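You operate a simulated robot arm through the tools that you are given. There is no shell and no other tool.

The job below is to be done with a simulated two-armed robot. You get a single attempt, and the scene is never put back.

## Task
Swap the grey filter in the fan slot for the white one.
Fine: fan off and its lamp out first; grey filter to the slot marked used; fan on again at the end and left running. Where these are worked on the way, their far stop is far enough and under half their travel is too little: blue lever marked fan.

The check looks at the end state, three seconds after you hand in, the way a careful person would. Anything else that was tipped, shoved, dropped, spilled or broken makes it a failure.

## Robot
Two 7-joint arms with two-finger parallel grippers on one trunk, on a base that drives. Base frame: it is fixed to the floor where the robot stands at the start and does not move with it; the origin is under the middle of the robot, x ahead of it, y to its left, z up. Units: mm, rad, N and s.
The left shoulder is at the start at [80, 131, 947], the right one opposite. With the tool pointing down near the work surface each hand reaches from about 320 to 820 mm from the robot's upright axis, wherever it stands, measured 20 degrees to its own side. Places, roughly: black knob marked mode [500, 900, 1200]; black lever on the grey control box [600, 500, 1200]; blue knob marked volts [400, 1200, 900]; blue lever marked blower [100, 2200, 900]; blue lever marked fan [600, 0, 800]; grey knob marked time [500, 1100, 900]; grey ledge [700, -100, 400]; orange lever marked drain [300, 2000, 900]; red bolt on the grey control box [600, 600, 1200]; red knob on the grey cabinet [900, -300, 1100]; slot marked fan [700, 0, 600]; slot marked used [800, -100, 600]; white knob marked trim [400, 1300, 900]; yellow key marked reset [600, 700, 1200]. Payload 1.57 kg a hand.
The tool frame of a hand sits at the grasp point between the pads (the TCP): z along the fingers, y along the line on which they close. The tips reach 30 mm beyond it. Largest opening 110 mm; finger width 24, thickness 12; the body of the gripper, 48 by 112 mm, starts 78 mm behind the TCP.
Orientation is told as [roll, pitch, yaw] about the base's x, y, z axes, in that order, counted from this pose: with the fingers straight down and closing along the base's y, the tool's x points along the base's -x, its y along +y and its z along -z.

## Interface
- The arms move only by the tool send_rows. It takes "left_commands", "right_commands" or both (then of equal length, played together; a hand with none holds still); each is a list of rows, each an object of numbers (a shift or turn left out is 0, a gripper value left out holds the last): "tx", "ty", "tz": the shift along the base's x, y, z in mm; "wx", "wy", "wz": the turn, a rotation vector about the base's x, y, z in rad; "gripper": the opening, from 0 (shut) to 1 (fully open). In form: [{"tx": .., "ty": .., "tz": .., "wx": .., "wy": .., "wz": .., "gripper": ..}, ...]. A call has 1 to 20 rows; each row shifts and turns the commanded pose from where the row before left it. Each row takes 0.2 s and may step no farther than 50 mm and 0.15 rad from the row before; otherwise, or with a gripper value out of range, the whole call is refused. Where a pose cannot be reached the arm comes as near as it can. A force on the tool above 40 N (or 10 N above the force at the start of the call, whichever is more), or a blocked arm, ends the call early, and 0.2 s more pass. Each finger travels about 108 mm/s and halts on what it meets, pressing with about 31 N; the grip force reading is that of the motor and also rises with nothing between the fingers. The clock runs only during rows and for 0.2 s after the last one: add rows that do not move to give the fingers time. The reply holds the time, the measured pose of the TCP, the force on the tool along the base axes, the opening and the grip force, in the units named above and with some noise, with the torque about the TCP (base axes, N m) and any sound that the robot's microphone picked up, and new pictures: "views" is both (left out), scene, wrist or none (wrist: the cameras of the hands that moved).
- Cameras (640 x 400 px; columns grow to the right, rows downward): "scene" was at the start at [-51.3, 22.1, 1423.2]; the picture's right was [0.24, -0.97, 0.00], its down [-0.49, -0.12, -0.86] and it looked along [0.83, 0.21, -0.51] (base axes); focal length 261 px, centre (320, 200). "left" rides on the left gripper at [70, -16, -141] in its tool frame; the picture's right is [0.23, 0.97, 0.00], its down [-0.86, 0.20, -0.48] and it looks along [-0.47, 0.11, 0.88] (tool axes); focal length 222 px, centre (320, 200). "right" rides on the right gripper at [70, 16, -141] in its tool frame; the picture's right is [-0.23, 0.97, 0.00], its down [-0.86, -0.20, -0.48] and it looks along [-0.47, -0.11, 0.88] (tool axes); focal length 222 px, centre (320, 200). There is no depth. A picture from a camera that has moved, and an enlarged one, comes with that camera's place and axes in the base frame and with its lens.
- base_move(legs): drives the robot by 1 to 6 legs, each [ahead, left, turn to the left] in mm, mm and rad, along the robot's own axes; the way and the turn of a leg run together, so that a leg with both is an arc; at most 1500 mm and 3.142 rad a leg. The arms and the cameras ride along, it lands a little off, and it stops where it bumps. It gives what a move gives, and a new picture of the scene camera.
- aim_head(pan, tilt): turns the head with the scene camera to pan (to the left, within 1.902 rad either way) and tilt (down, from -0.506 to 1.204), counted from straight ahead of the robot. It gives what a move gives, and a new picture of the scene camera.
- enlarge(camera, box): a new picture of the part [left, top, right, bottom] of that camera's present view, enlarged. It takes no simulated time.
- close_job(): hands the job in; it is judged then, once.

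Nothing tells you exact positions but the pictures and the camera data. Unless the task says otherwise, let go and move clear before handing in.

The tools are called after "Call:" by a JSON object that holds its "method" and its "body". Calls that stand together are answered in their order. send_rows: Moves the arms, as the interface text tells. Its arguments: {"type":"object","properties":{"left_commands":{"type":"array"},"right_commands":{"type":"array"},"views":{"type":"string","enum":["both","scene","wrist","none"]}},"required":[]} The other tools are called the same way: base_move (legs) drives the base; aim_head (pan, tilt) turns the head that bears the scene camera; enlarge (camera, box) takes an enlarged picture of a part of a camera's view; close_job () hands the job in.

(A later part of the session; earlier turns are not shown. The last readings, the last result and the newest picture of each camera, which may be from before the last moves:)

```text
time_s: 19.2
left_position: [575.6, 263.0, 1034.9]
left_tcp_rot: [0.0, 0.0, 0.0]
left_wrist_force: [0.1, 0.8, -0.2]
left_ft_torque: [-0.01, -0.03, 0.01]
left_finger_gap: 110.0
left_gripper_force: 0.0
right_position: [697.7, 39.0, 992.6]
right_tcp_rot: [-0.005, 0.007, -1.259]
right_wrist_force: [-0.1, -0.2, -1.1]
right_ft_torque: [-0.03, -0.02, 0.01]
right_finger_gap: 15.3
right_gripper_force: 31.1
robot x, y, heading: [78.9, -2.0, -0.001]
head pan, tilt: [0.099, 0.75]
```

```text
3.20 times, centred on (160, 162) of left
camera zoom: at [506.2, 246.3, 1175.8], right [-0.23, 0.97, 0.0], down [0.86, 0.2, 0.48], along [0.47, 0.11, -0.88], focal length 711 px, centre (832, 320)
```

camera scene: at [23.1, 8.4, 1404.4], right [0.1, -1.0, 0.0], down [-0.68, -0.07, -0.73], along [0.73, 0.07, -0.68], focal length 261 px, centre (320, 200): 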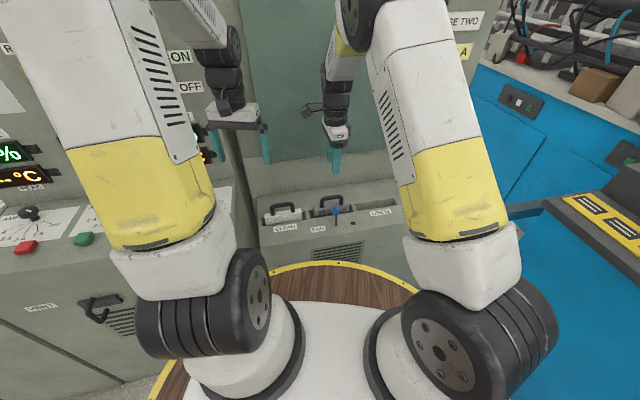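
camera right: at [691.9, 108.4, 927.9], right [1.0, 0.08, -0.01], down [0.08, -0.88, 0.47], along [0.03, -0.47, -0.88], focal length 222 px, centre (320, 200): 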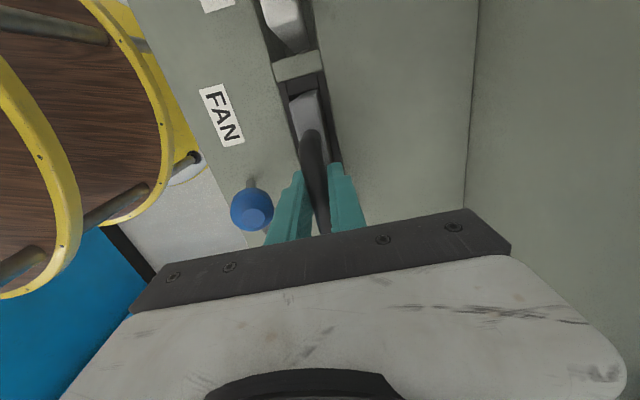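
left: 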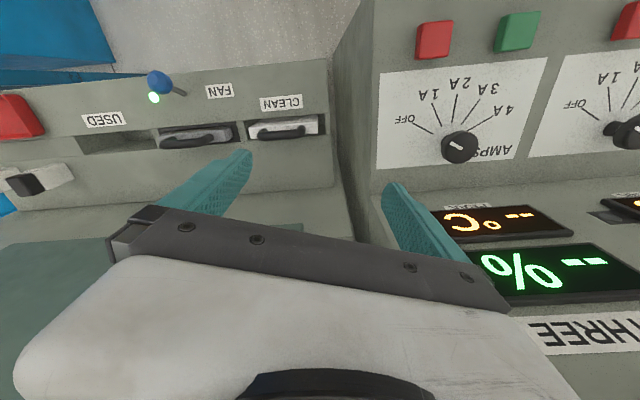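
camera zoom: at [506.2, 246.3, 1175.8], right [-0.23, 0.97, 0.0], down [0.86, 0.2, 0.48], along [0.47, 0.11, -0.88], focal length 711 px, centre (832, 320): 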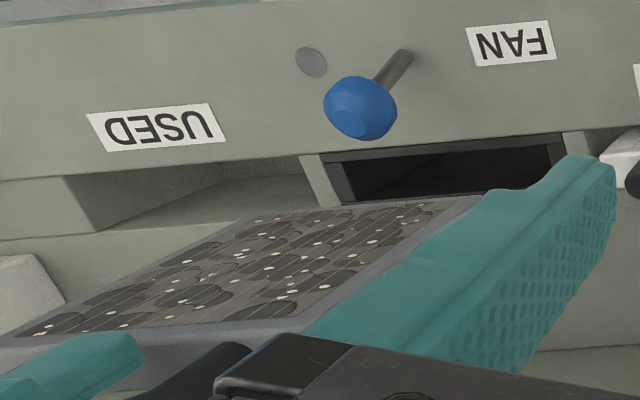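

The used slot centre is about (755,-132) and is 39 mm wide against a filter about 23 mm thick and 130 mm long. I'll lower a bit, then move along the slot row to above it.

Call:
{"method": "send_rows", "body": {"right_commands": [{"tz": -20}, {"tz": -20, "wz": 0.02}, {"tx": 9, "ty": -28}, {"tx": 9.5, "ty": -28}, {"tx": 9, "ty": -28}, {"tx": 9.5, "ty": -28}, {"tx": 9, "ty": -28}, {"tx": 9.5, "ty": -29}, {}], "views": "both"}}

Call:
{"method": "enlarge", "body": {"camera": "scene", "box": [290, 100, 450, 240]}}

Call:
{"method": "enlarge", "body": {"camera": "left", "box": [0, 50, 340, 260]}}

```text
time_s: 21.2
left_position: [576.4, 264.3, 1034.9]
left_tcp_rot: [0.0, 0.0, 0.001]
left_wrist_force: [0.1, 0.0, 0.2]
left_ft_torque: [-0.03, -0.01, -0.05]
left_finger_gap: 110.2
left_gripper_force: 0.1
right_position: [752.0, -131.7, 953.0]
right_tcp_rot: [-0.006, 0.009, -1.24]
right_wrist_force: [-0.1, -0.1, -1.5]
right_ft_torque: [0.0, 0.0, 0.0]
right_finger_gap: 15.1
right_gripper_force: 30.3
robot x, y, heading: [82.1, 0.2, 0.005]
head pan, tilt: [0.099, 0.75]
camera scene: at [23.1, 8.4, 1404.4], right [0.1, -1.0, 0.0], down [-0.68, -0.07, -0.73], along [0.73, 0.07, -0.68], focal length 261 px, centre (320, 200)
camera right: at [746.0, -61.2, 1093.5], right [0.99, 0.1, -0.01], down [0.09, -0.88, 0.47], along [0.04, -0.47, -0.88], focal length 222 px, centre (320, 200)
```

scene: 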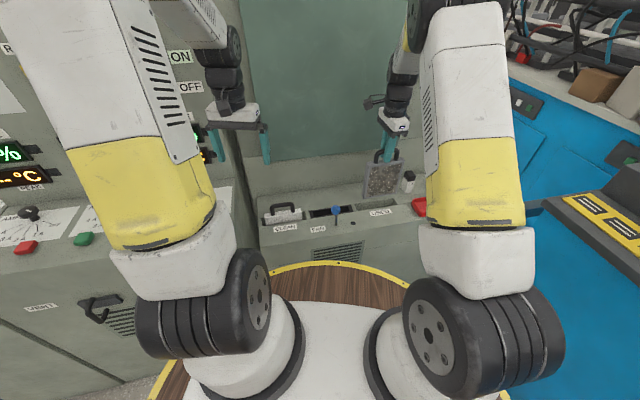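
right: 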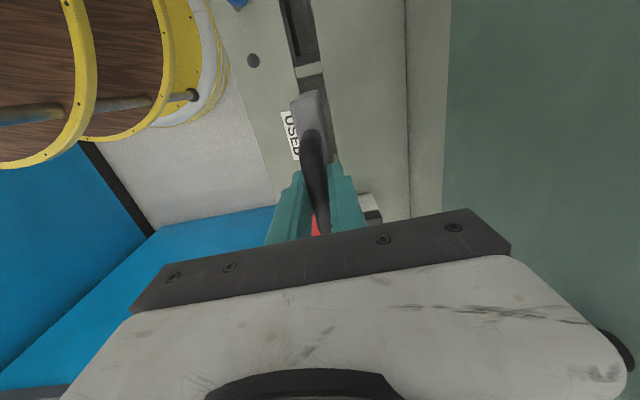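

```text
2.86 times, centred on (370, 170) of scene
camera zoom: at [23.1, 8.4, 1404.4], right [0.1, -1.0, 0.0], down [-0.68, -0.07, -0.73], along [0.73, 0.07, -0.68], focal length 746 px, centre (177, 286)
```

zoom: 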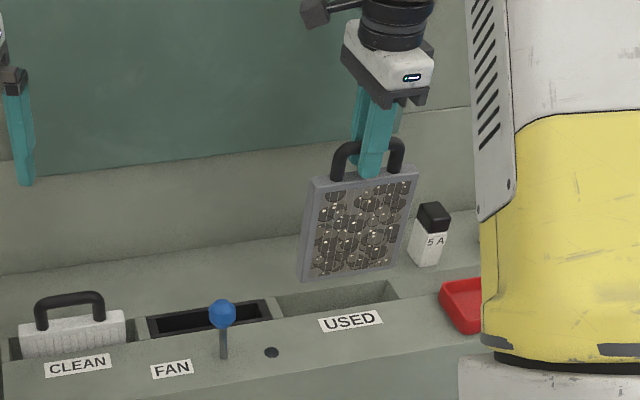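

```text
1.88 times, centred on (170, 155) of left
camera zoom: at [506.2, 246.3, 1175.8], right [-0.23, 0.97, 0.0], down [0.86, 0.2, 0.48], along [0.47, 0.11, -0.88], focal length 418 px, centre (602, 285)
```

zoom: 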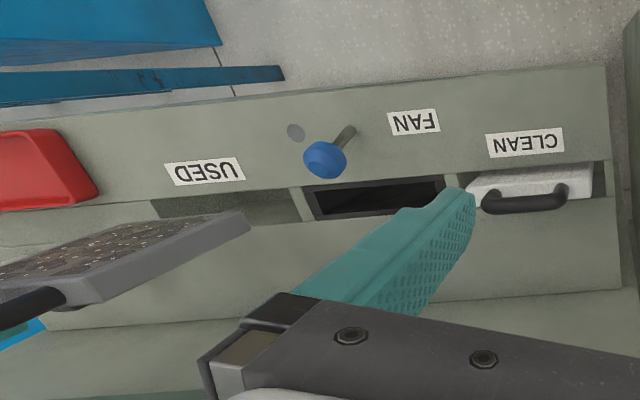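

The filter hangs squarely over the used slot, within a few mm of its centre. I'll lower it into the mouth and check.

Call:
{"method": "send_rows", "body": {"right_commands": [{"tz": -20, "tx": 1}, {"tz": -20}, {"tz": -10}, {"tz": -10}, {"tz": -10}, {"tz": -10}], "views": "none"}}

Call:
{"method": "enlarge", "body": {"camera": "scene", "box": [330, 140, 430, 230]}}

Call:
{"method": "enlarge", "body": {"camera": "left", "box": [0, 50, 240, 200]}}

Call:
{"method": "enlarge", "body": {"camera": "right", "box": [220, 20, 420, 220]}}

```text
time_s: 22.6
left_position: [575.3, 264.3, 1035.3]
left_tcp_rot: [-0.002, -0.001, 0.0]
left_wrist_force: [-0.4, 0.1, -0.9]
left_ft_torque: [0.0, 0.03, 0.0]
left_finger_gap: 109.9
left_gripper_force: 0.1
right_position: [754.1, -130.9, 870.0]
right_tcp_rot: [-0.006, 0.007, -1.238]
right_wrist_force: [-0.1, 0.0, -0.4]
right_ft_torque: [0.03, -0.04, -0.02]
right_finger_gap: 14.9
right_gripper_force: 31.2
robot x, y, heading: [75.5, 2.2, 0.0]
head pan, tilt: [0.099, 0.75]
```

```text
4.44 times, centred on (380, 185) of scene
camera zoom: at [23.1, 8.3, 1404.4], right [0.1, -1.0, 0.0], down [-0.68, -0.07, -0.73], along [0.73, 0.07, -0.68], focal length 1161 px, centre (53, 267)
```

zoom: 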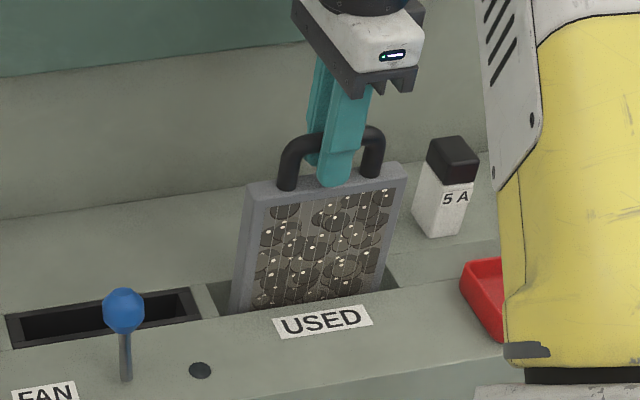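

```text
2.67 times, centred on (120, 125) of left
camera zoom: at [506.1, 246.3, 1175.8], right [-0.23, 0.97, 0.0], down [0.86, 0.2, 0.48], along [0.47, 0.11, -0.88], focal length 592 px, centre (853, 400)
```

zoom: 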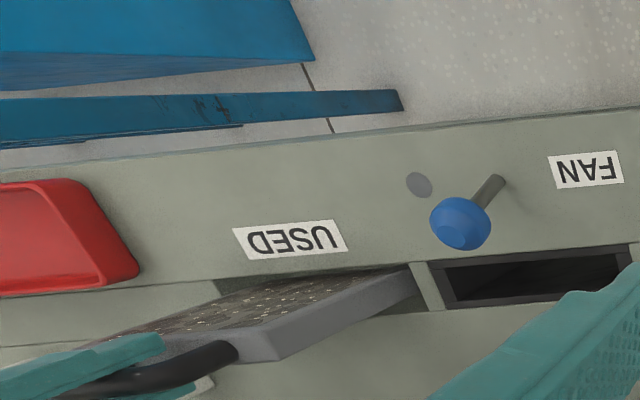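

```text
2.00 times, centred on (320, 120) of right
camera zoom: at [746.6, -61.4, 1012.4], right [0.99, 0.1, -0.01], down [0.09, -0.88, 0.47], along [0.04, -0.47, -0.88], focal length 444 px, centre (320, 360)
```

zoom: 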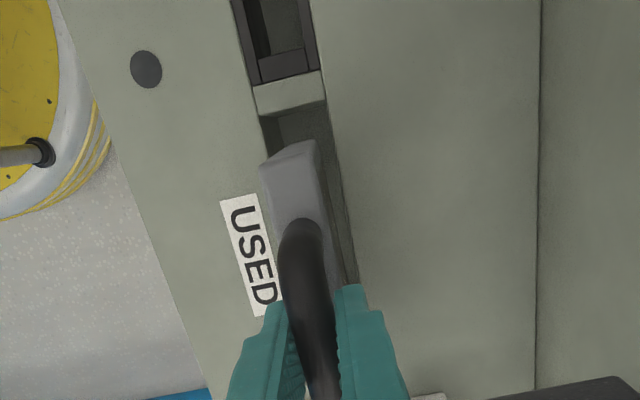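

It is in the slot mouth without contact, so I'll continue down to the seating height with small final steps.

Call:
{"method": "send_rows", "body": {"right_commands": [{"tz": -15, "tx": 2, "ty": 0.6}, {"tz": -15}, {"tz": -15}, {"tz": -12}, {"tz": -10}, {"tz": -6}, {"tz": -4}, {"tz": -3}], "views": "none"}}

Call:
{"method": "enlarge", "body": {"camera": "scene", "box": [330, 140, 430, 230]}}

Call:
{"method": "enlarge", "body": {"camera": "left", "box": [0, 50, 240, 200]}}

```text
time_s: 24.4
left_position: [575.9, 262.9, 1034.7]
left_tcp_rot: [0.001, 0.0, -0.001]
left_wrist_force: [-0.3, 0.0, 0.5]
left_ft_torque: [-0.01, 0.01, -0.01]
left_finger_gap: 109.9
left_gripper_force: 0.1
right_position: [755.6, -130.9, 792.7]
right_tcp_rot: [-0.005, 0.008, -1.241]
right_wrist_force: [-0.4, -0.5, -1.5]
right_ft_torque: [0.02, 0.0, 0.0]
right_finger_gap: 14.9
right_gripper_force: 30.7
robot x, y, heading: [81.4, -2.0, 0.003]
head pan, tilt: [0.099, 0.75]
```

```text
4.44 times, centred on (380, 185) of scene
camera zoom: at [23.1, 8.3, 1404.4], right [0.1, -1.0, 0.0], down [-0.68, -0.07, -0.73], along [0.73, 0.07, -0.68], focal length 1161 px, centre (53, 267)
```

zoom: 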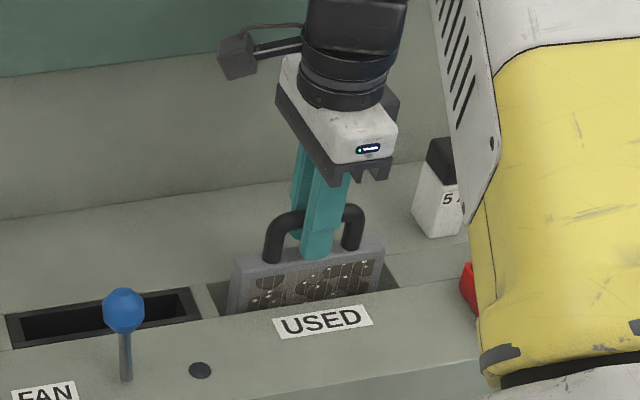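

```text
2.67 times, centred on (120, 125) of left
camera zoom: at [506.2, 246.3, 1175.8], right [-0.23, 0.97, 0.0], down [0.86, 0.2, 0.48], along [0.47, 0.11, -0.88], focal length 592 px, centre (853, 400)
```

zoom: 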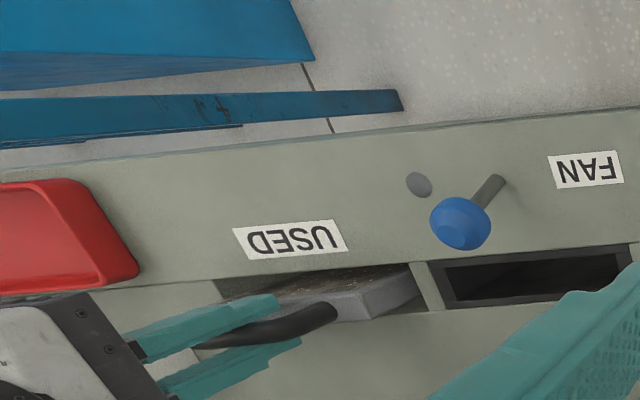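

I'm about 5 mm above the expected seat, so I'll feel for the floor with small steps.

Call:
{"method": "send_rows", "body": {"right_commands": [{"tz": -2}, {"tz": -2}, {"tz": -1.5}, {"tz": -1.5}, {}], "views": "none"}}

```text
time_s: 25.6
left_position: [575.8, 263.7, 1034.6]
left_tcp_rot: [0.0, -0.001, 0.001]
left_wrist_force: [0.4, 0.5, -1.3]
left_ft_torque: [0.02, 0.05, 0.0]
left_finger_gap: 109.9
left_gripper_force: 0.0
right_position: [756.4, -130.2, 787.6]
right_tcp_rot: [-0.003, 0.008, -1.238]
right_wrist_force: [-0.8, 0.3, 16.1]
right_ft_torque: [0.37, 0.13, -0.03]
right_finger_gap: 15.1
right_gripper_force: 31.1
robot x, y, heading: [82.4, -1.1, -0.001]
head pan, tilt: [0.099, 0.75]
```

It's seated: 16 N upward at exactly the same height as in the fan slot. I'll open modestly and rise straight up.

Call:
{"method": "send_rows", "body": {"right_commands": [{"tz": 1}, {"gripper": 0.38}, {}, {}, {"tz": 15}, {"tz": 25}, {"tz": 40}, {"tz": 40}], "views": "wrist"}}

Call:
{"method": "enlarge", "body": {"camera": "scene", "box": [330, 140, 430, 230]}}

Call:
{"method": "enlarge", "body": {"camera": "right", "box": [220, 20, 420, 220]}}

```text
time_s: 27.4
left_position: [576.0, 262.7, 1034.4]
left_tcp_rot: [-0.001, 0.0, -0.002]
left_wrist_force: [0.4, 0.0, 0.0]
left_ft_torque: [-0.02, 0.04, 0.01]
left_finger_gap: 110.1
left_gripper_force: 0.1
right_position: [754.9, -129.9, 906.3]
right_tcp_rot: [-0.007, 0.007, -1.235]
right_wrist_force: [0.2, -0.4, -0.4]
right_ft_torque: [0.01, -0.01, 0.0]
right_finger_gap: 42.0
right_gripper_force: 0.1
robot x, y, heading: [79.8, 1.9, -0.001]
head pan, tilt: [0.099, 0.75]
camera right: at [748.7, -59.4, 1046.6], right [0.99, 0.1, -0.01], down [0.09, -0.88, 0.47], along [0.04, -0.47, -0.88], focal length 222 px, centre (320, 200)
```

right: 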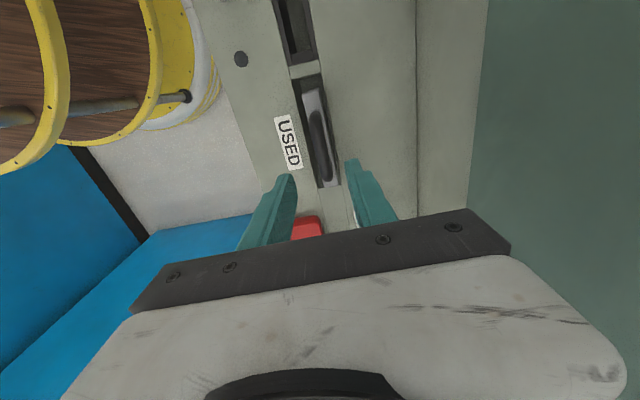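

```text
4.44 times, centred on (380, 185) of scene
camera zoom: at [23.4, 8.4, 1404.4], right [0.1, -1.0, 0.0], down [-0.68, -0.07, -0.73], along [0.73, 0.07, -0.68], focal length 1161 px, centre (53, 267)
```

zoom: 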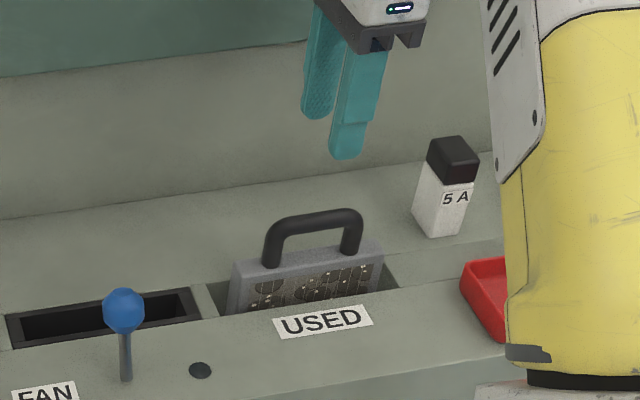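

```text
2.00 times, centred on (320, 120) of right
camera zoom: at [748.7, -59.4, 1046.6], right [0.99, 0.1, -0.01], down [0.09, -0.88, 0.47], along [0.04, -0.47, -0.88], focal length 444 px, centre (320, 360)
```

zoom: 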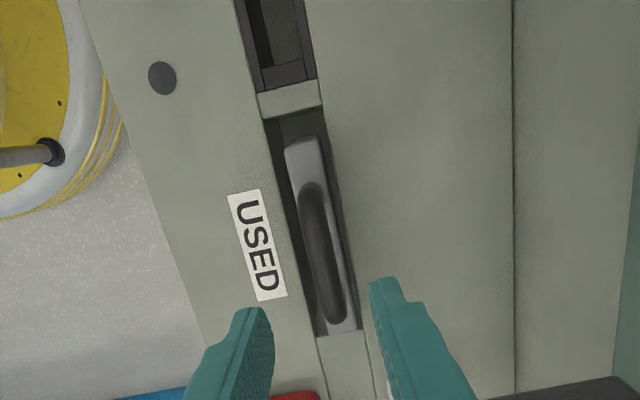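

The grey filter sits properly in the used slot. Next I move the right hand aside and bring the left hand back a little, turning it +1.88 rad so its camera faces away from the tall console beside the clean slot.

Call:
{"method": "send_rows", "body": {"left_commands": [{"tx": -30, "ty": -25, "gripper": 0.38}, {"tx": -30, "ty": -25}, {"wz": 0.145}, {"wz": 0.145}, {"wz": 0.145}, {"wz": 0.145}, {"wz": 0.145}, {"wz": 0.145}, {"wz": 0.145}, {"wz": 0.145}, {"wz": 0.145}, {"wz": 0.145}, {"wz": 0.145}, {"wz": 0.145}, {"wz": 0.145}, {}], "right_commands": [{"tz": 30}, {"tz": 20}, {"tx": -30, "ty": -20}, {"tx": -30, "ty": -20}, {"tx": -30, "ty": -20}, {"tx": -30, "ty": -20}, {"tx": -30, "ty": -20}, {"tx": -20, "ty": -20, "wz": 0.1}, {"wz": 0.12}, {"wz": 0.12}, {"wz": 0.12}, {"wz": 0.12}, {"wz": 0.12}, {"wz": 0.12}, {}, {}], "views": "both"}}

```text
time_s: 30.8
left_position: [515.9, 212.4, 1034.6]
left_tcp_rot: [-0.002, 0.0, 1.889]
left_wrist_force: [0.4, -0.4, 0.0]
left_ft_torque: [0.01, 0.02, 0.0]
left_finger_gap: 42.0
left_gripper_force: 0.1
right_position: [586.2, -248.9, 956.4]
right_tcp_rot: [-0.004, 0.008, -0.417]
right_wrist_force: [0.9, 0.1, -0.4]
right_ft_torque: [0.0, -0.01, 0.01]
right_finger_gap: 41.7
right_gripper_force: 0.0
robot x, y, heading: [75.5, -0.9, -0.002]
head pan, tilt: [0.099, 0.75]
camera scene: at [23.0, 8.3, 1404.4], right [0.1, -1.0, 0.0], down [-0.68, -0.07, -0.73], along [0.73, 0.07, -0.68], focal length 261 px, centre (320, 200)
camera right: at [529.9, -207.1, 1097.2], right [0.6, 0.8, -0.01], down [0.71, -0.53, 0.47], along [0.37, -0.29, -0.88], focal length 222 px, centre (320, 200)
camera left: at [553.3, 151.3, 1175.9], right [-0.85, -0.52, 0.0], down [-0.46, 0.75, 0.48], along [-0.25, 0.41, -0.88], focal length 222 px, centre (320, 200)
```

scene: 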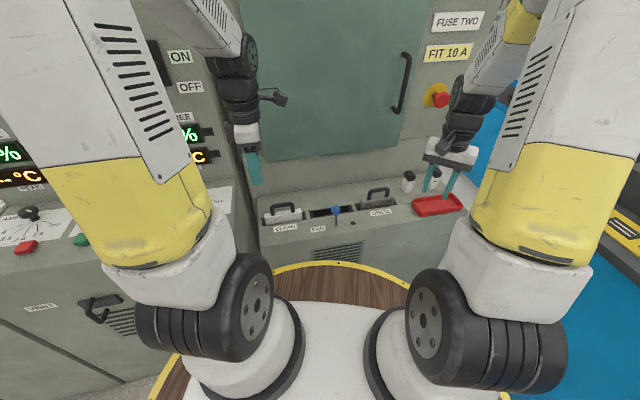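
right: 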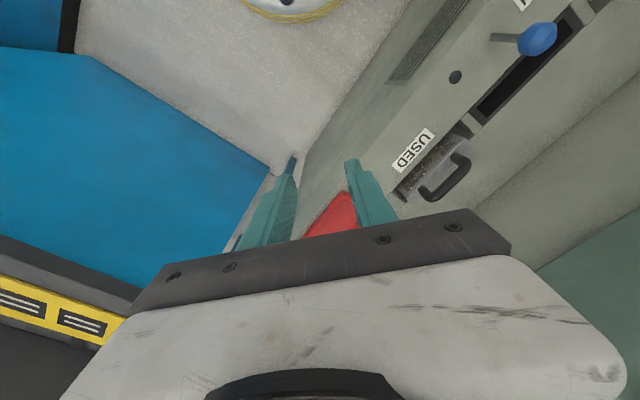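
left: 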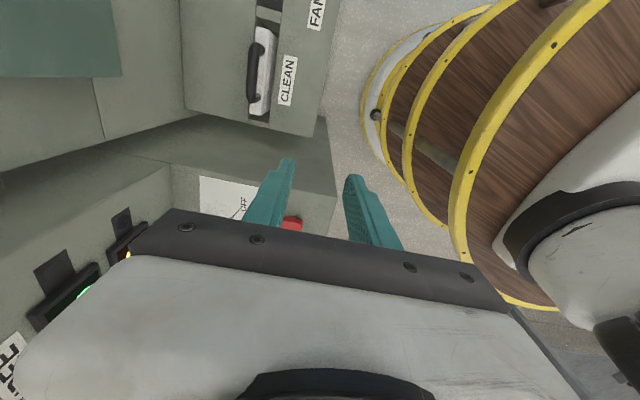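

The left hand reached the turned pose without trouble. I'll zoom its camera on the white filter.

Call:
{"method": "enlarge", "body": {"camera": "left", "box": [200, 0, 360, 140]}}

Call:
{"method": "enlarge", "body": {"camera": "scene", "box": [230, 150, 350, 250]}}

```text
2.86 times, centred on (280, 70) of left
camera zoom: at [553.3, 151.3, 1175.9], right [-0.85, -0.52, 0.0], down [-0.46, 0.75, 0.48], along [-0.25, 0.41, -0.88], focal length 635 px, centre (434, 571)
```

zoom: 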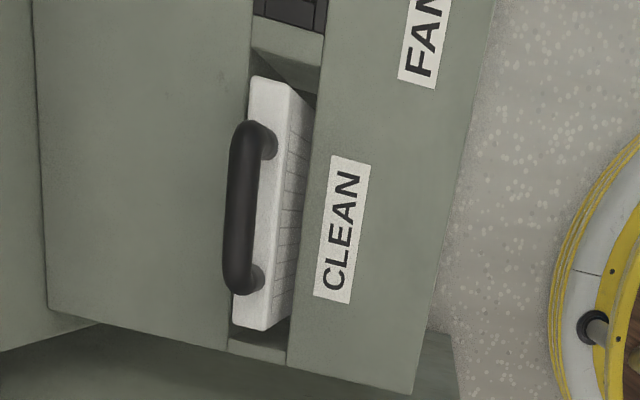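

```text
4.00 times, centred on (290, 200) of scene
camera zoom: at [23.0, 8.3, 1404.4], right [0.1, -1.0, 0.0], down [-0.68, -0.07, -0.73], along [0.73, 0.07, -0.68], focal length 1045 px, centre (440, 200)
```

zoom: 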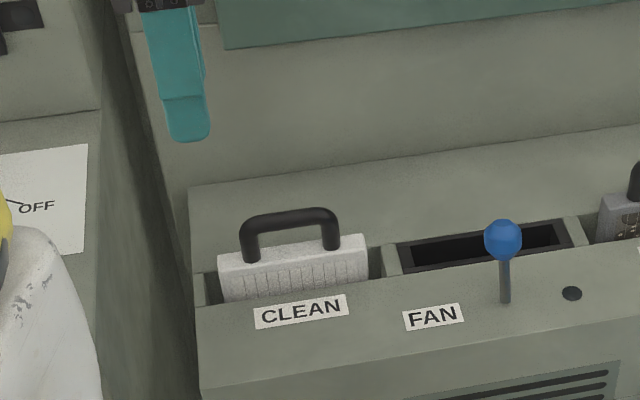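

White bar centre is about (644,199,786) with yaw ≈0.30. I'll move the left hand above it and re-check from closer.

Call:
{"method": "send_rows", "body": {"left_commands": [{"tx": 32, "ty": -3.3, "wz": -0.008}, {"tx": 32, "ty": -3.3}, {"tx": 32, "ty": -3.3}, {"tx": 32, "ty": -3.3}, {"tz": -45}, {"tz": -45}, {"tz": -45}, {"tz": -45}, {"tz": -15}, {}], "views": "both"}}

Call:
{"method": "enlarge", "body": {"camera": "left", "box": [220, 60, 420, 220]}}

Call:
{"method": "enlarge", "body": {"camera": "scene", "box": [230, 150, 350, 250]}}

```text
time_s: 33.0
left_position: [644.8, 199.8, 838.7]
left_tcp_rot: [0.0, 0.001, 1.878]
left_wrist_force: [-0.4, 0.4, -1.0]
left_ft_torque: [-0.01, 0.01, 0.0]
left_finger_gap: 41.9
left_gripper_force: 0.2
right_position: [585.5, -250.6, 955.3]
right_tcp_rot: [-0.005, 0.007, -0.416]
right_wrist_force: [-0.1, 0.5, -0.4]
right_ft_torque: [0.0, 0.0, 0.0]
right_finger_gap: 41.7
right_gripper_force: 0.0
robot x, y, heading: [78.3, -0.7, 0.004]
head pan, tilt: [0.099, 0.75]
camera scene: at [23.1, 8.3, 1404.4], right [0.1, -1.0, 0.0], down [-0.68, -0.07, -0.73], along [0.73, 0.07, -0.68], focal length 261 px, centre (320, 200)
camera left: at [681.5, 138.0, 979.4], right [-0.86, -0.51, 0.0], down [-0.45, 0.75, 0.48], along [-0.24, 0.41, -0.88], focal length 222 px, centre (320, 200)
```

scene: 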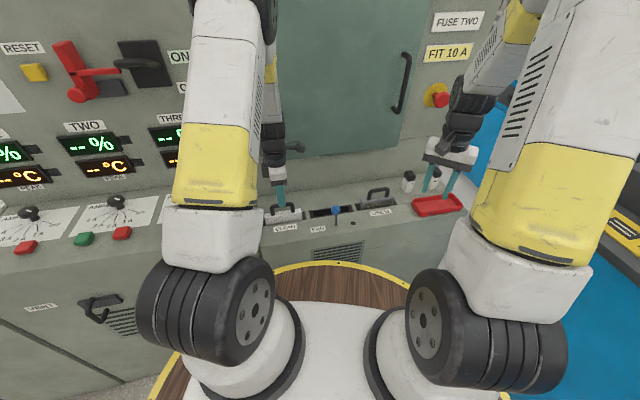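
left: 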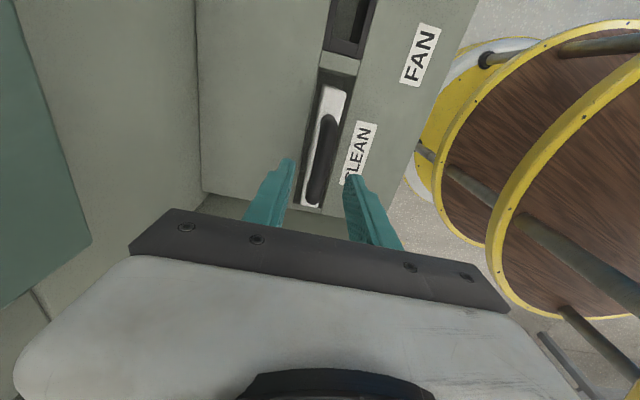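

```text
2.50 times, centred on (320, 140) of left
camera zoom: at [681.5, 138.0, 979.4], right [-0.86, -0.51, 0.0], down [-0.45, 0.75, 0.48], along [-0.24, 0.41, -0.88], focal length 555 px, centre (320, 350)
```

zoom: 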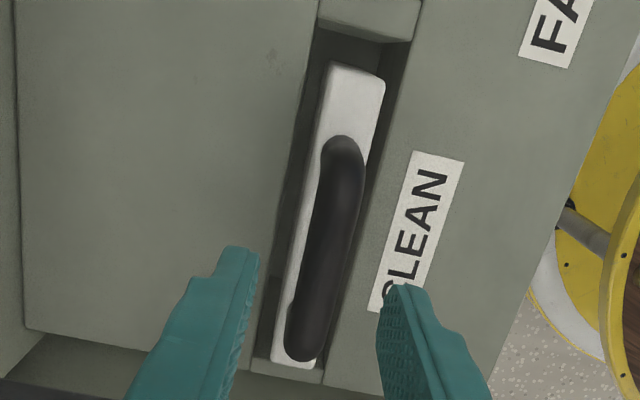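

```text
4.00 times, centred on (290, 200) of scene
camera zoom: at [23.1, 8.3, 1404.4], right [0.1, -1.0, 0.0], down [-0.68, -0.07, -0.73], along [0.73, 0.07, -0.68], focal length 1045 px, centre (440, 200)
```

zoom: 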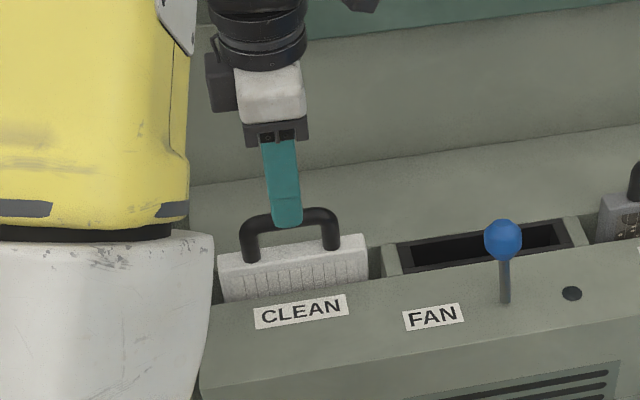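

The left fingers straddle the white bar nicely, needing only about 4 mm along the bar. I'll descend and close.

Call:
{"method": "send_rows", "body": {"left_commands": [{"tz": -20, "tx": 1.2, "ty": -3.8}, {"tz": -20}, {"tz": -12}, {}, {"gripper": 0.0}, {}, {}], "views": "wrist"}}

Call:
{"method": "enlarge", "body": {"camera": "scene", "box": [230, 150, 350, 250]}}

Call:
{"method": "enlarge", "body": {"camera": "left", "box": [220, 60, 420, 220]}}

```text
time_s: 34.6
left_position: [644.9, 196.5, 785.9]
left_tcp_rot: [-0.001, 0.0, 1.878]
left_wrist_force: [0.2, -0.6, 0.1]
left_ft_torque: [-0.01, -0.01, -0.01]
left_finger_gap: 14.8
left_gripper_force: 31.0
right_position: [586.2, -250.4, 956.5]
right_tcp_rot: [-0.006, 0.007, -0.418]
right_wrist_force: [-0.1, 0.0, 0.9]
right_ft_torque: [0.01, 0.01, 0.01]
right_finger_gap: 41.9
right_gripper_force: 0.1
robot x, y, heading: [79.9, 2.4, 0.0]
head pan, tilt: [0.099, 0.75]
camera left: at [681.9, 133.3, 928.2], right [-0.86, -0.51, 0.0], down [-0.45, 0.76, 0.48], along [-0.24, 0.41, -0.88], focal length 222 px, centre (320, 200)
```

left: 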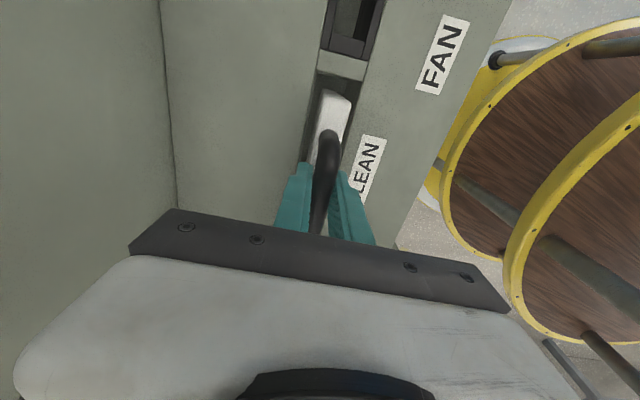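

```text
4.00 times, centred on (290, 200) of scene
camera zoom: at [23.1, 8.3, 1404.4], right [0.1, -1.0, 0.0], down [-0.68, -0.07, -0.73], along [0.73, 0.07, -0.68], focal length 1045 px, centre (440, 200)
```

zoom: 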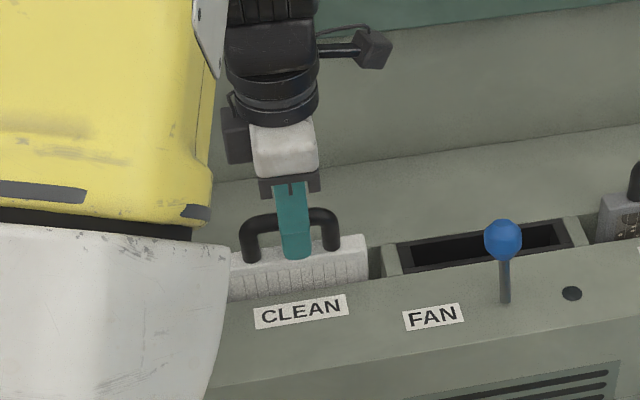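

```text
2.50 times, centred on (320, 140) of left
camera zoom: at [681.9, 133.3, 928.2], right [-0.86, -0.51, 0.0], down [-0.45, 0.76, 0.48], along [-0.24, 0.41, -0.88], focal length 555 px, centre (320, 350)
```

zoom: 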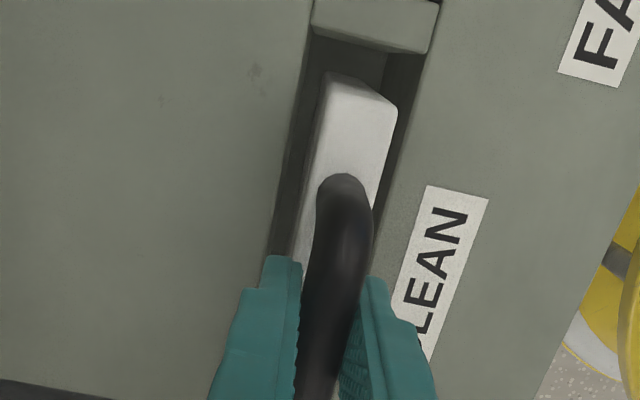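

The white handle is gripped (14.8 mm gap). I'll lift it straight out.

Call:
{"method": "send_rows", "body": {"left_commands": [{"tz": 10}, {"tz": 15}, {"tz": 20}, {"tz": 20}, {"tz": 20}, {"tz": 20}, {"tz": 20}, {"tz": 20}, {"tz": 20}, {"tz": 20}, {"tz": 15}, {}], "views": "both"}}

Call:
{"method": "enlarge", "body": {"camera": "scene", "box": [220, 110, 380, 250]}}

```text
time_s: 37.2
left_position: [644.9, 197.0, 988.0]
left_tcp_rot: [0.0, 0.0, 1.879]
left_wrist_force: [0.7, -0.6, -0.2]
left_ft_torque: [-0.02, 0.02, 0.02]
left_finger_gap: 15.1
left_gripper_force: 31.3
right_position: [585.3, -250.4, 956.5]
right_tcp_rot: [-0.005, 0.008, -0.418]
right_wrist_force: [0.3, 0.0, 0.2]
right_ft_torque: [0.04, -0.02, -0.01]
right_finger_gap: 42.0
right_gripper_force: 0.1
robot x, y, heading: [81.3, 0.3, -0.002]
head pan, tilt: [0.099, 0.75]
camera scene: at [23.1, 8.3, 1404.4], right [0.1, -1.0, 0.0], down [-0.68, -0.07, -0.73], along [0.73, 0.07, -0.68], focal length 261 px, centre (320, 200)
camera left: at [681.7, 134.3, 1128.8], right [-0.86, -0.51, 0.0], down [-0.45, 0.75, 0.48], along [-0.24, 0.41, -0.88], focal length 222 px, centre (320, 200)
```

scene: 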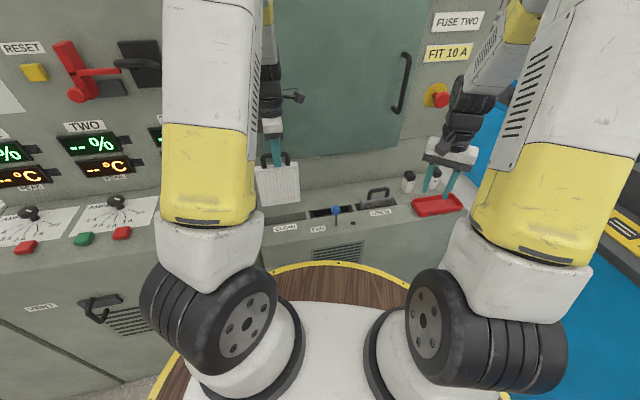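
left: 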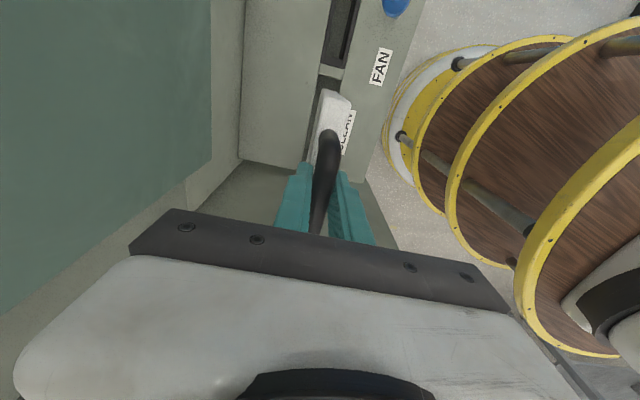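

```text
2.86 times, centred on (300, 180) of scene
camera zoom: at [23.1, 8.3, 1404.4], right [0.1, -1.0, 0.0], down [-0.68, -0.07, -0.73], along [0.73, 0.07, -0.68], focal length 746 px, centre (377, 257)
```

zoom: 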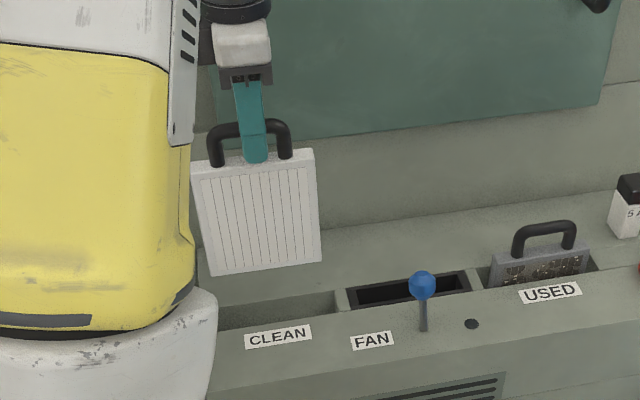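

The white filter is out and hanging clean. I'll move it along the row to above the fan slot, target about (699,36).

Call:
{"method": "send_rows", "body": {"left_commands": [{"tx": 9, "ty": -26.9, "tz": 4}, {"tx": 9, "ty": -26.9}, {"tx": 9, "ty": -26.9}, {"tx": 9, "ty": -26.8}, {"tx": 9, "ty": -26.8}, {"tx": 8.8, "ty": -26.8}, {}], "views": "both"}}

Call:
{"method": "enlarge", "body": {"camera": "scene", "box": [270, 100, 430, 260]}}

Call:
{"method": "enlarge", "body": {"camera": "scene", "box": [290, 170, 370, 220]}}

Call:
{"method": "enlarge", "body": {"camera": "left", "box": [220, 60, 420, 220]}}

```text
time_s: 38.8
left_position: [699.5, 34.6, 992.8]
left_tcp_rot: [0.0, -0.001, 1.878]
left_wrist_force: [-0.2, 0.8, -0.7]
left_ft_torque: [0.0, -0.02, -0.02]
left_finger_gap: 15.1
left_gripper_force: 30.8
right_position: [585.2, -250.1, 955.9]
right_tcp_rot: [-0.006, 0.007, -0.416]
right_wrist_force: [0.1, -0.4, -0.9]
right_ft_torque: [0.04, -0.03, 0.01]
right_finger_gap: 42.0
right_gripper_force: 0.0
robot x, y, heading: [82.0, 0.7, 0.003]
head pan, tilt: [0.099, 0.75]
camera scene: at [23.1, 8.3, 1404.4], right [0.1, -1.0, 0.0], down [-0.68, -0.07, -0.73], along [0.73, 0.07, -0.68], focal length 261 px, centre (320, 200)
camera left: at [735.0, -28.0, 1132.7], right [-0.86, -0.51, 0.0], down [-0.45, 0.76, 0.48], along [-0.24, 0.41, -0.88], focal length 222 px, centre (320, 200)
```

scene: 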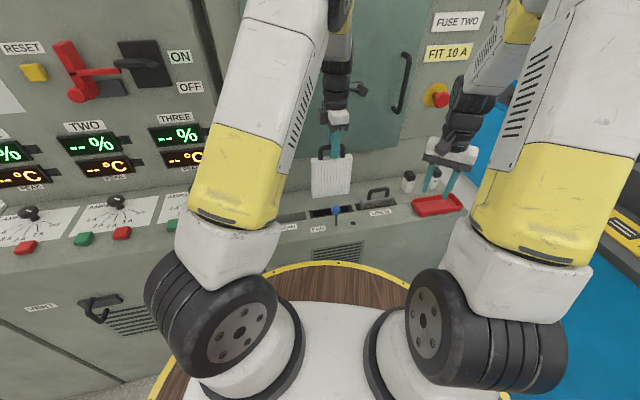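
left: 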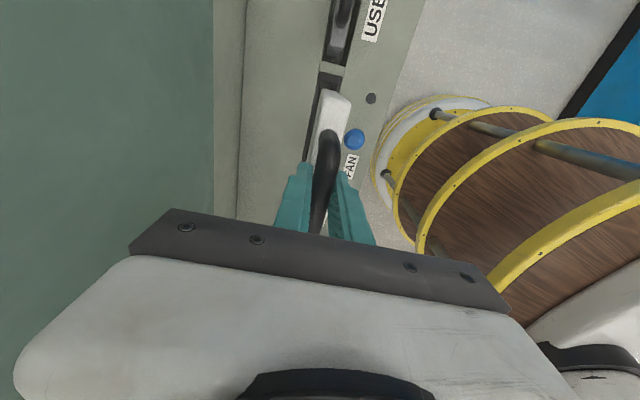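

```text
2.50 times, centred on (350, 180) of scene
camera zoom: at [23.1, 8.3, 1404.4], right [0.1, -1.0, 0.0], down [-0.68, -0.07, -0.73], along [0.73, 0.07, -0.68], focal length 653 px, centre (245, 250)
```

zoom: 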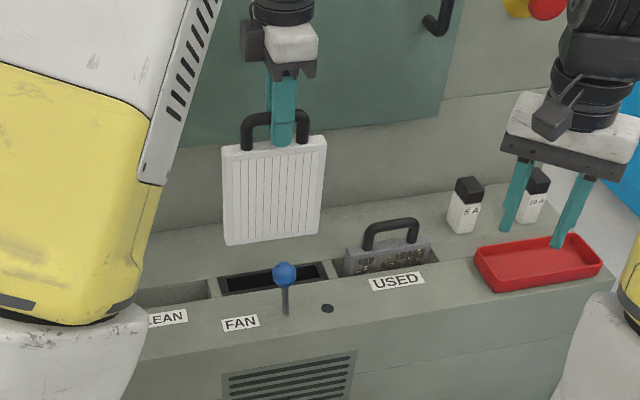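

```text
8.00 times, centred on (330, 195) of scene
camera zoom: at [23.1, 8.3, 1404.4], right [0.1, -1.0, 0.0], down [-0.68, -0.07, -0.73], along [0.73, 0.07, -0.68], focal length 2090 px, centre (240, 240)
```

zoom: 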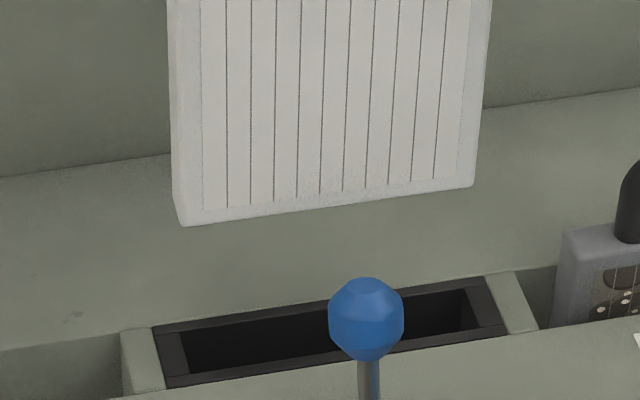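

```text
2.50 times, centred on (320, 140) of left
camera zoom: at [735.0, -28.0, 1132.7], right [-0.86, -0.51, 0.0], down [-0.45, 0.76, 0.48], along [-0.24, 0.41, -0.88], focal length 555 px, centre (320, 350)
```

zoom: 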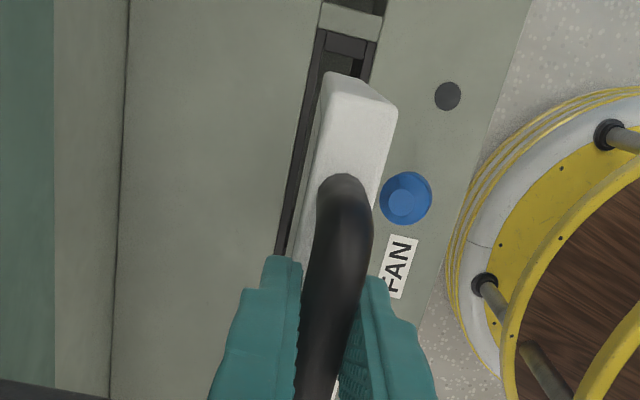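

White is over the fan slot with yaw about 0.297 against the slot's 0.316, and it may lean slightly at the bottom. I'll swing the right hand's camera round for a side view before inserting.

Call:
{"method": "send_rows", "body": {"right_commands": [{"tx": 7, "ty": 2, "wz": 0.145}, {"tx": 7, "ty": 2, "wz": 0.145}, {"tx": 7, "ty": 2, "wz": 0.145}, {"tx": 7, "ty": 2, "wz": 0.145}, {"tx": 7, "ty": 2, "wz": 0.145}, {"tx": 7, "ty": 2, "wz": 0.145}, {"tx": 7, "ty": 2, "wz": 0.145}, {"tx": 7, "ty": 2, "wz": 0.145}, {"tx": 7, "ty": 2, "wz": 0.145}, {"tx": 7, "ty": 2, "wz": 0.145}, {"tx": 7, "ty": 2, "wz": 0.145}, {"tx": 7, "ty": 2, "wz": 0.145}, {"tx": 7, "ty": 2, "wz": 0.145}, {"tx": 7, "ty": 2, "wz": 0.145}, {"tx": 7, "ty": 2, "wz": 0.145}, {}], "views": "both"}}

```text
time_s: 42.2
left_position: [697.7, 35.0, 992.7]
left_tcp_rot: [-0.001, 0.0, 1.878]
left_wrist_force: [0.1, 0.7, -1.0]
left_ft_torque: [0.0, 0.02, 0.0]
left_finger_gap: 15.0
left_gripper_force: 30.6
right_position: [689.6, -220.3, 955.5]
right_tcp_rot: [-0.004, 0.006, 1.76]
right_wrist_force: [0.3, 0.1, 0.2]
right_ft_torque: [-0.01, -0.01, -0.03]
right_finger_gap: 41.9
right_gripper_force: 0.1
robot x, y, heading: [78.6, 1.3, -0.0]
head pan, tilt: [0.099, 0.75]
camera scene: at [23.1, 8.3, 1404.4], right [0.1, -1.0, 0.0], down [-0.68, -0.07, -0.73], along [0.73, 0.07, -0.68], focal length 261 px, centre (320, 200)
camera right: at [686.7, -291.3, 1097.3], right [-1.0, 0.04, -0.01], down [0.03, 0.88, 0.47], along [0.02, 0.47, -0.88], focal length 222 px, centre (320, 200)
```

scene: 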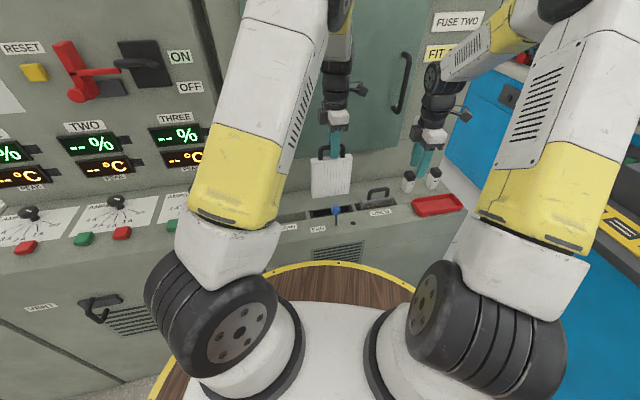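
right: 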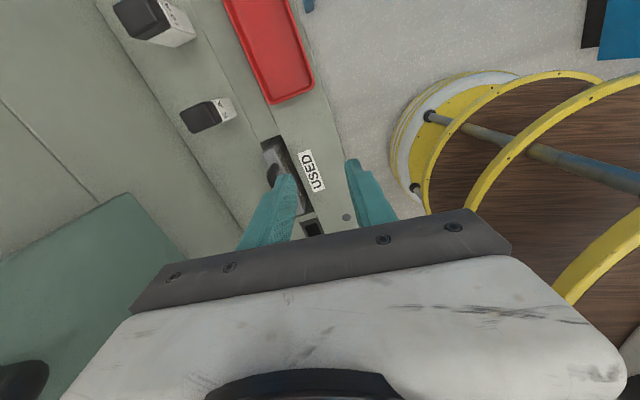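

The wrist camera only sees downward, so that gave no side view. Comparing the two grip pictures, white sits in the hand just as grey did. I'll correct about 6 mm along the row and +0.018 yaw, then lower to just above the rim.

Call:
{"method": "send_rows", "body": {"left_commands": [{"tx": 1.8, "ty": -5.7, "wz": 0.018}, {"tz": -20}, {"tz": -20}, {"tz": -20}, {"tz": -18}, {}, {}], "views": "none"}}

Call:
{"method": "enlarge", "body": {"camera": "scene", "box": [290, 180, 370, 230]}}

Call:
{"method": "enlarge", "body": {"camera": "left", "box": [260, 60, 400, 170]}}

Call:
{"method": "enlarge", "body": {"camera": "scene", "box": [290, 130, 370, 180]}}

```text
time_s: 43.8
left_position: [702.0, 29.2, 913.2]
left_tcp_rot: [0.001, 0.001, 1.895]
left_wrist_force: [-0.7, -0.6, -1.2]
left_ft_torque: [-0.02, 0.0, 0.01]
left_finger_gap: 15.0
left_gripper_force: 30.6
right_position: [690.5, -220.4, 955.7]
right_tcp_rot: [-0.005, 0.007, 1.758]
right_wrist_force: [0.0, -0.3, 0.1]
right_ft_torque: [0.02, 0.02, 0.0]
right_finger_gap: 42.0
right_gripper_force: 0.1
robot x, y, heading: [79.4, -1.9, 0.004]
head pan, tilt: [0.099, 0.75]
```

```text
8.00 times, centred on (330, 205) of scene
camera zoom: at [23.2, 8.2, 1404.4], right [0.1, -1.0, 0.0], down [-0.68, -0.07, -0.73], along [0.73, 0.07, -0.68], focal length 2090 px, centre (240, 160)
```

zoom: 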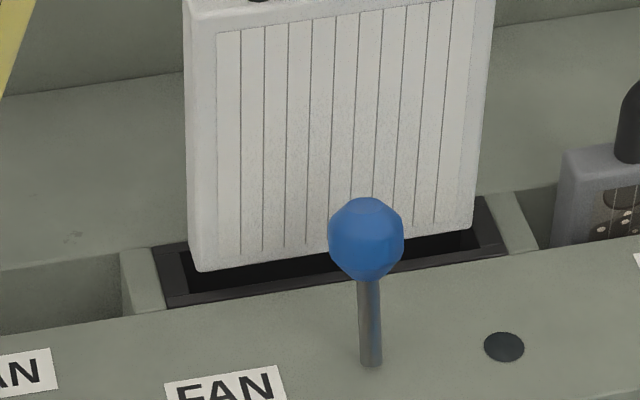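

```text
3.64 times, centred on (330, 115) of left
camera zoom: at [738.7, -32.4, 1055.2], right [-0.85, -0.53, 0.0], down [-0.46, 0.75, 0.48], along [-0.25, 0.41, -0.88], focal length 808 px, centre (284, 509)
```

zoom: 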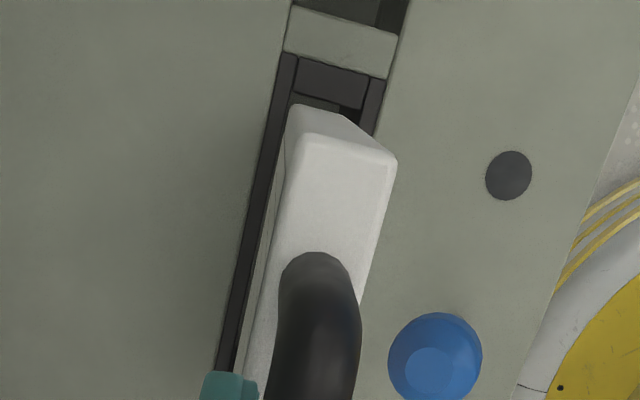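

```text
8.00 times, centred on (330, 155) of scene
camera zoom: at [23.2, 8.2, 1404.4], right [0.1, -1.0, 0.0], down [-0.68, -0.07, -0.73], along [0.73, 0.07, -0.68], focal length 2090 px, centre (240, 560)
```

zoom: 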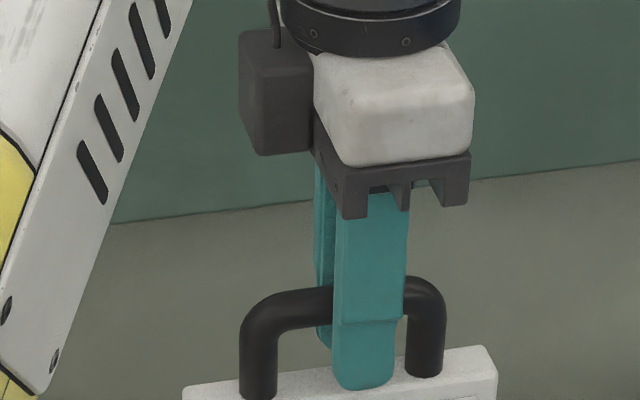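

This view is very good: the filter is vertical, about 20 mm thick, and the slot's inner width is about 26 mm. A 2.3 mm shift toward the front centres it, and then I lower.

Call:
{"method": "send_rows", "body": {"left_commands": [{"tx": -2.2, "ty": -0.7}, {"tz": -10}, {"tz": -8}, {"tz": -8}, {"tz": -8}, {"tz": -8}, {}], "views": "none"}}

Call:
{"method": "enlarge", "body": {"camera": "scene", "box": [290, 180, 370, 230]}}

Call:
{"method": "enlarge", "body": {"camera": "left", "box": [260, 60, 400, 170]}}

```text
time_s: 45.4
left_position: [698.3, 29.3, 871.9]
left_tcp_rot: [0.0, 0.002, 1.895]
left_wrist_force: [-1.0, -0.2, -0.8]
left_ft_torque: [-0.02, 0.01, -0.01]
left_finger_gap: 14.9
left_gripper_force: 31.4
right_position: [689.8, -220.6, 956.7]
right_tcp_rot: [-0.004, 0.006, 1.757]
right_wrist_force: [-0.1, 0.1, 0.5]
right_ft_torque: [-0.03, -0.01, 0.0]
right_finger_gap: 41.8
right_gripper_force: 0.1
robot x, y, heading: [81.2, 0.5, -0.002]
head pan, tilt: [0.099, 0.75]
```

```text
8.00 times, centred on (330, 205) of scene
camera zoom: at [23.2, 8.2, 1404.4], right [0.1, -1.0, 0.0], down [-0.68, -0.07, -0.73], along [0.73, 0.07, -0.68], focal length 2090 px, centre (240, 160)
```

zoom: 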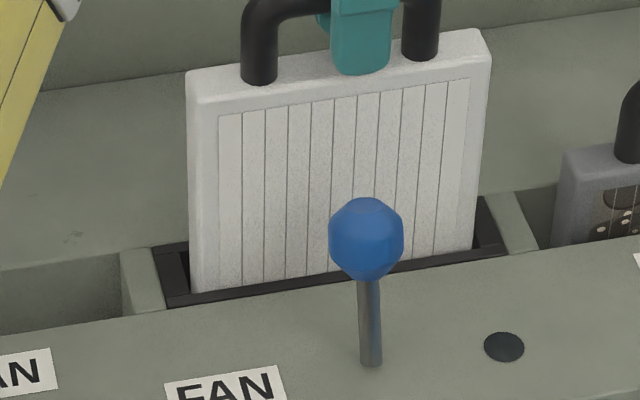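

```text
3.64 times, centred on (330, 115) of left
camera zoom: at [736.3, -33.1, 1012.4], right [-0.85, -0.53, 0.0], down [-0.46, 0.75, 0.48], along [-0.25, 0.41, -0.88], focal length 808 px, centre (284, 509)
```

zoom: 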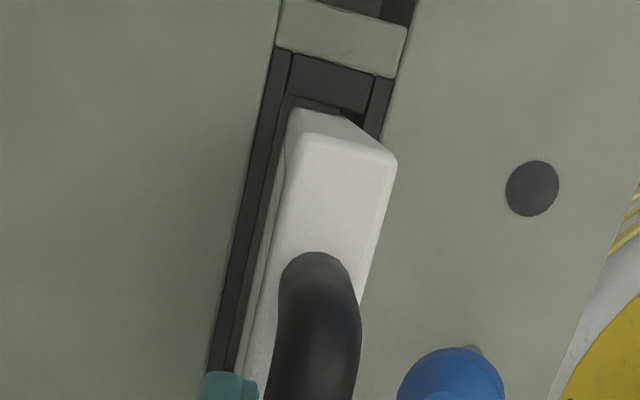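

It has entered the fan slot with no contact force. I'll continue down to just above the seat.

Call:
{"method": "send_rows", "body": {"left_commands": [{"tz": -12}, {"tz": -12}, {"tz": -12}, {"tz": -12}, {"tz": -10}, {"tz": -8}, {"tz": -6}, {"tz": -4}, {}], "views": "none"}}

Call:
{"method": "enlarge", "body": {"camera": "scene", "box": [290, 170, 390, 230]}}

```text
time_s: 47.4
left_position: [699.2, 28.5, 796.0]
left_tcp_rot: [0.0, 0.0, 1.896]
left_wrist_force: [0.1, -0.2, -1.6]
left_ft_torque: [-0.02, 0.02, -0.01]
left_finger_gap: 15.0
left_gripper_force: 31.0
right_position: [690.8, -221.3, 957.2]
right_tcp_rot: [-0.004, 0.006, 1.758]
right_wrist_force: [-0.1, -0.6, 0.8]
right_ft_torque: [0.05, 0.0, 0.01]
right_finger_gap: 41.9
right_gripper_force: 0.2
robot x, y, heading: [79.8, 0.3, -0.001]
head pan, tilt: [0.099, 0.75]
```

```text
6.40 times, centred on (340, 200) of scene
camera zoom: at [23.2, 8.2, 1404.4], right [0.1, -1.0, 0.0], down [-0.68, -0.07, -0.73], along [0.73, 0.07, -0.68], focal length 1672 px, centre (192, 200)
```

zoom: 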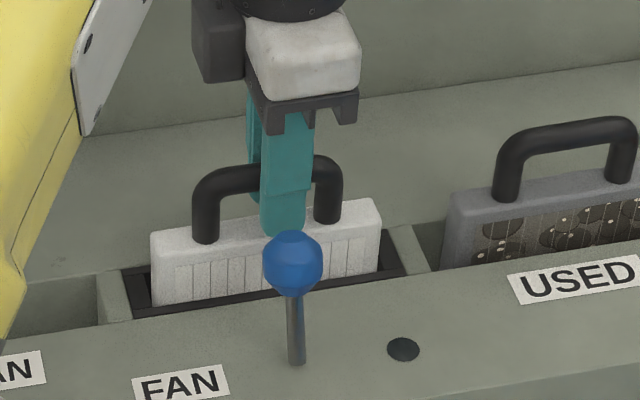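

About 10 mm remain, so I'll feel for the seat.

Call:
{"method": "send_rows", "body": {"left_commands": [{"tz": -3}, {"tz": -3}, {"tz": -2}, {"tz": -2}, {"tz": -1.5}, {}], "views": "none"}}

```text
time_s: 48.8
left_position: [699.9, 29.2, 786.0]
left_tcp_rot: [-0.002, 0.001, 1.896]
left_wrist_force: [-1.3, 3.1, 30.3]
left_ft_torque: [-0.02, -0.01, 0.02]
left_finger_gap: 15.4
left_gripper_force: 30.8
right_position: [689.6, -220.8, 956.7]
right_tcp_rot: [-0.005, 0.006, 1.756]
right_wrist_force: [0.1, -0.6, 0.0]
right_ft_torque: [-0.02, 0.02, -0.01]
right_finger_gap: 41.6
right_gripper_force: 0.2
robot x, y, heading: [82.6, -3.9, 0.003]
head pan, tilt: [0.099, 0.75]
```

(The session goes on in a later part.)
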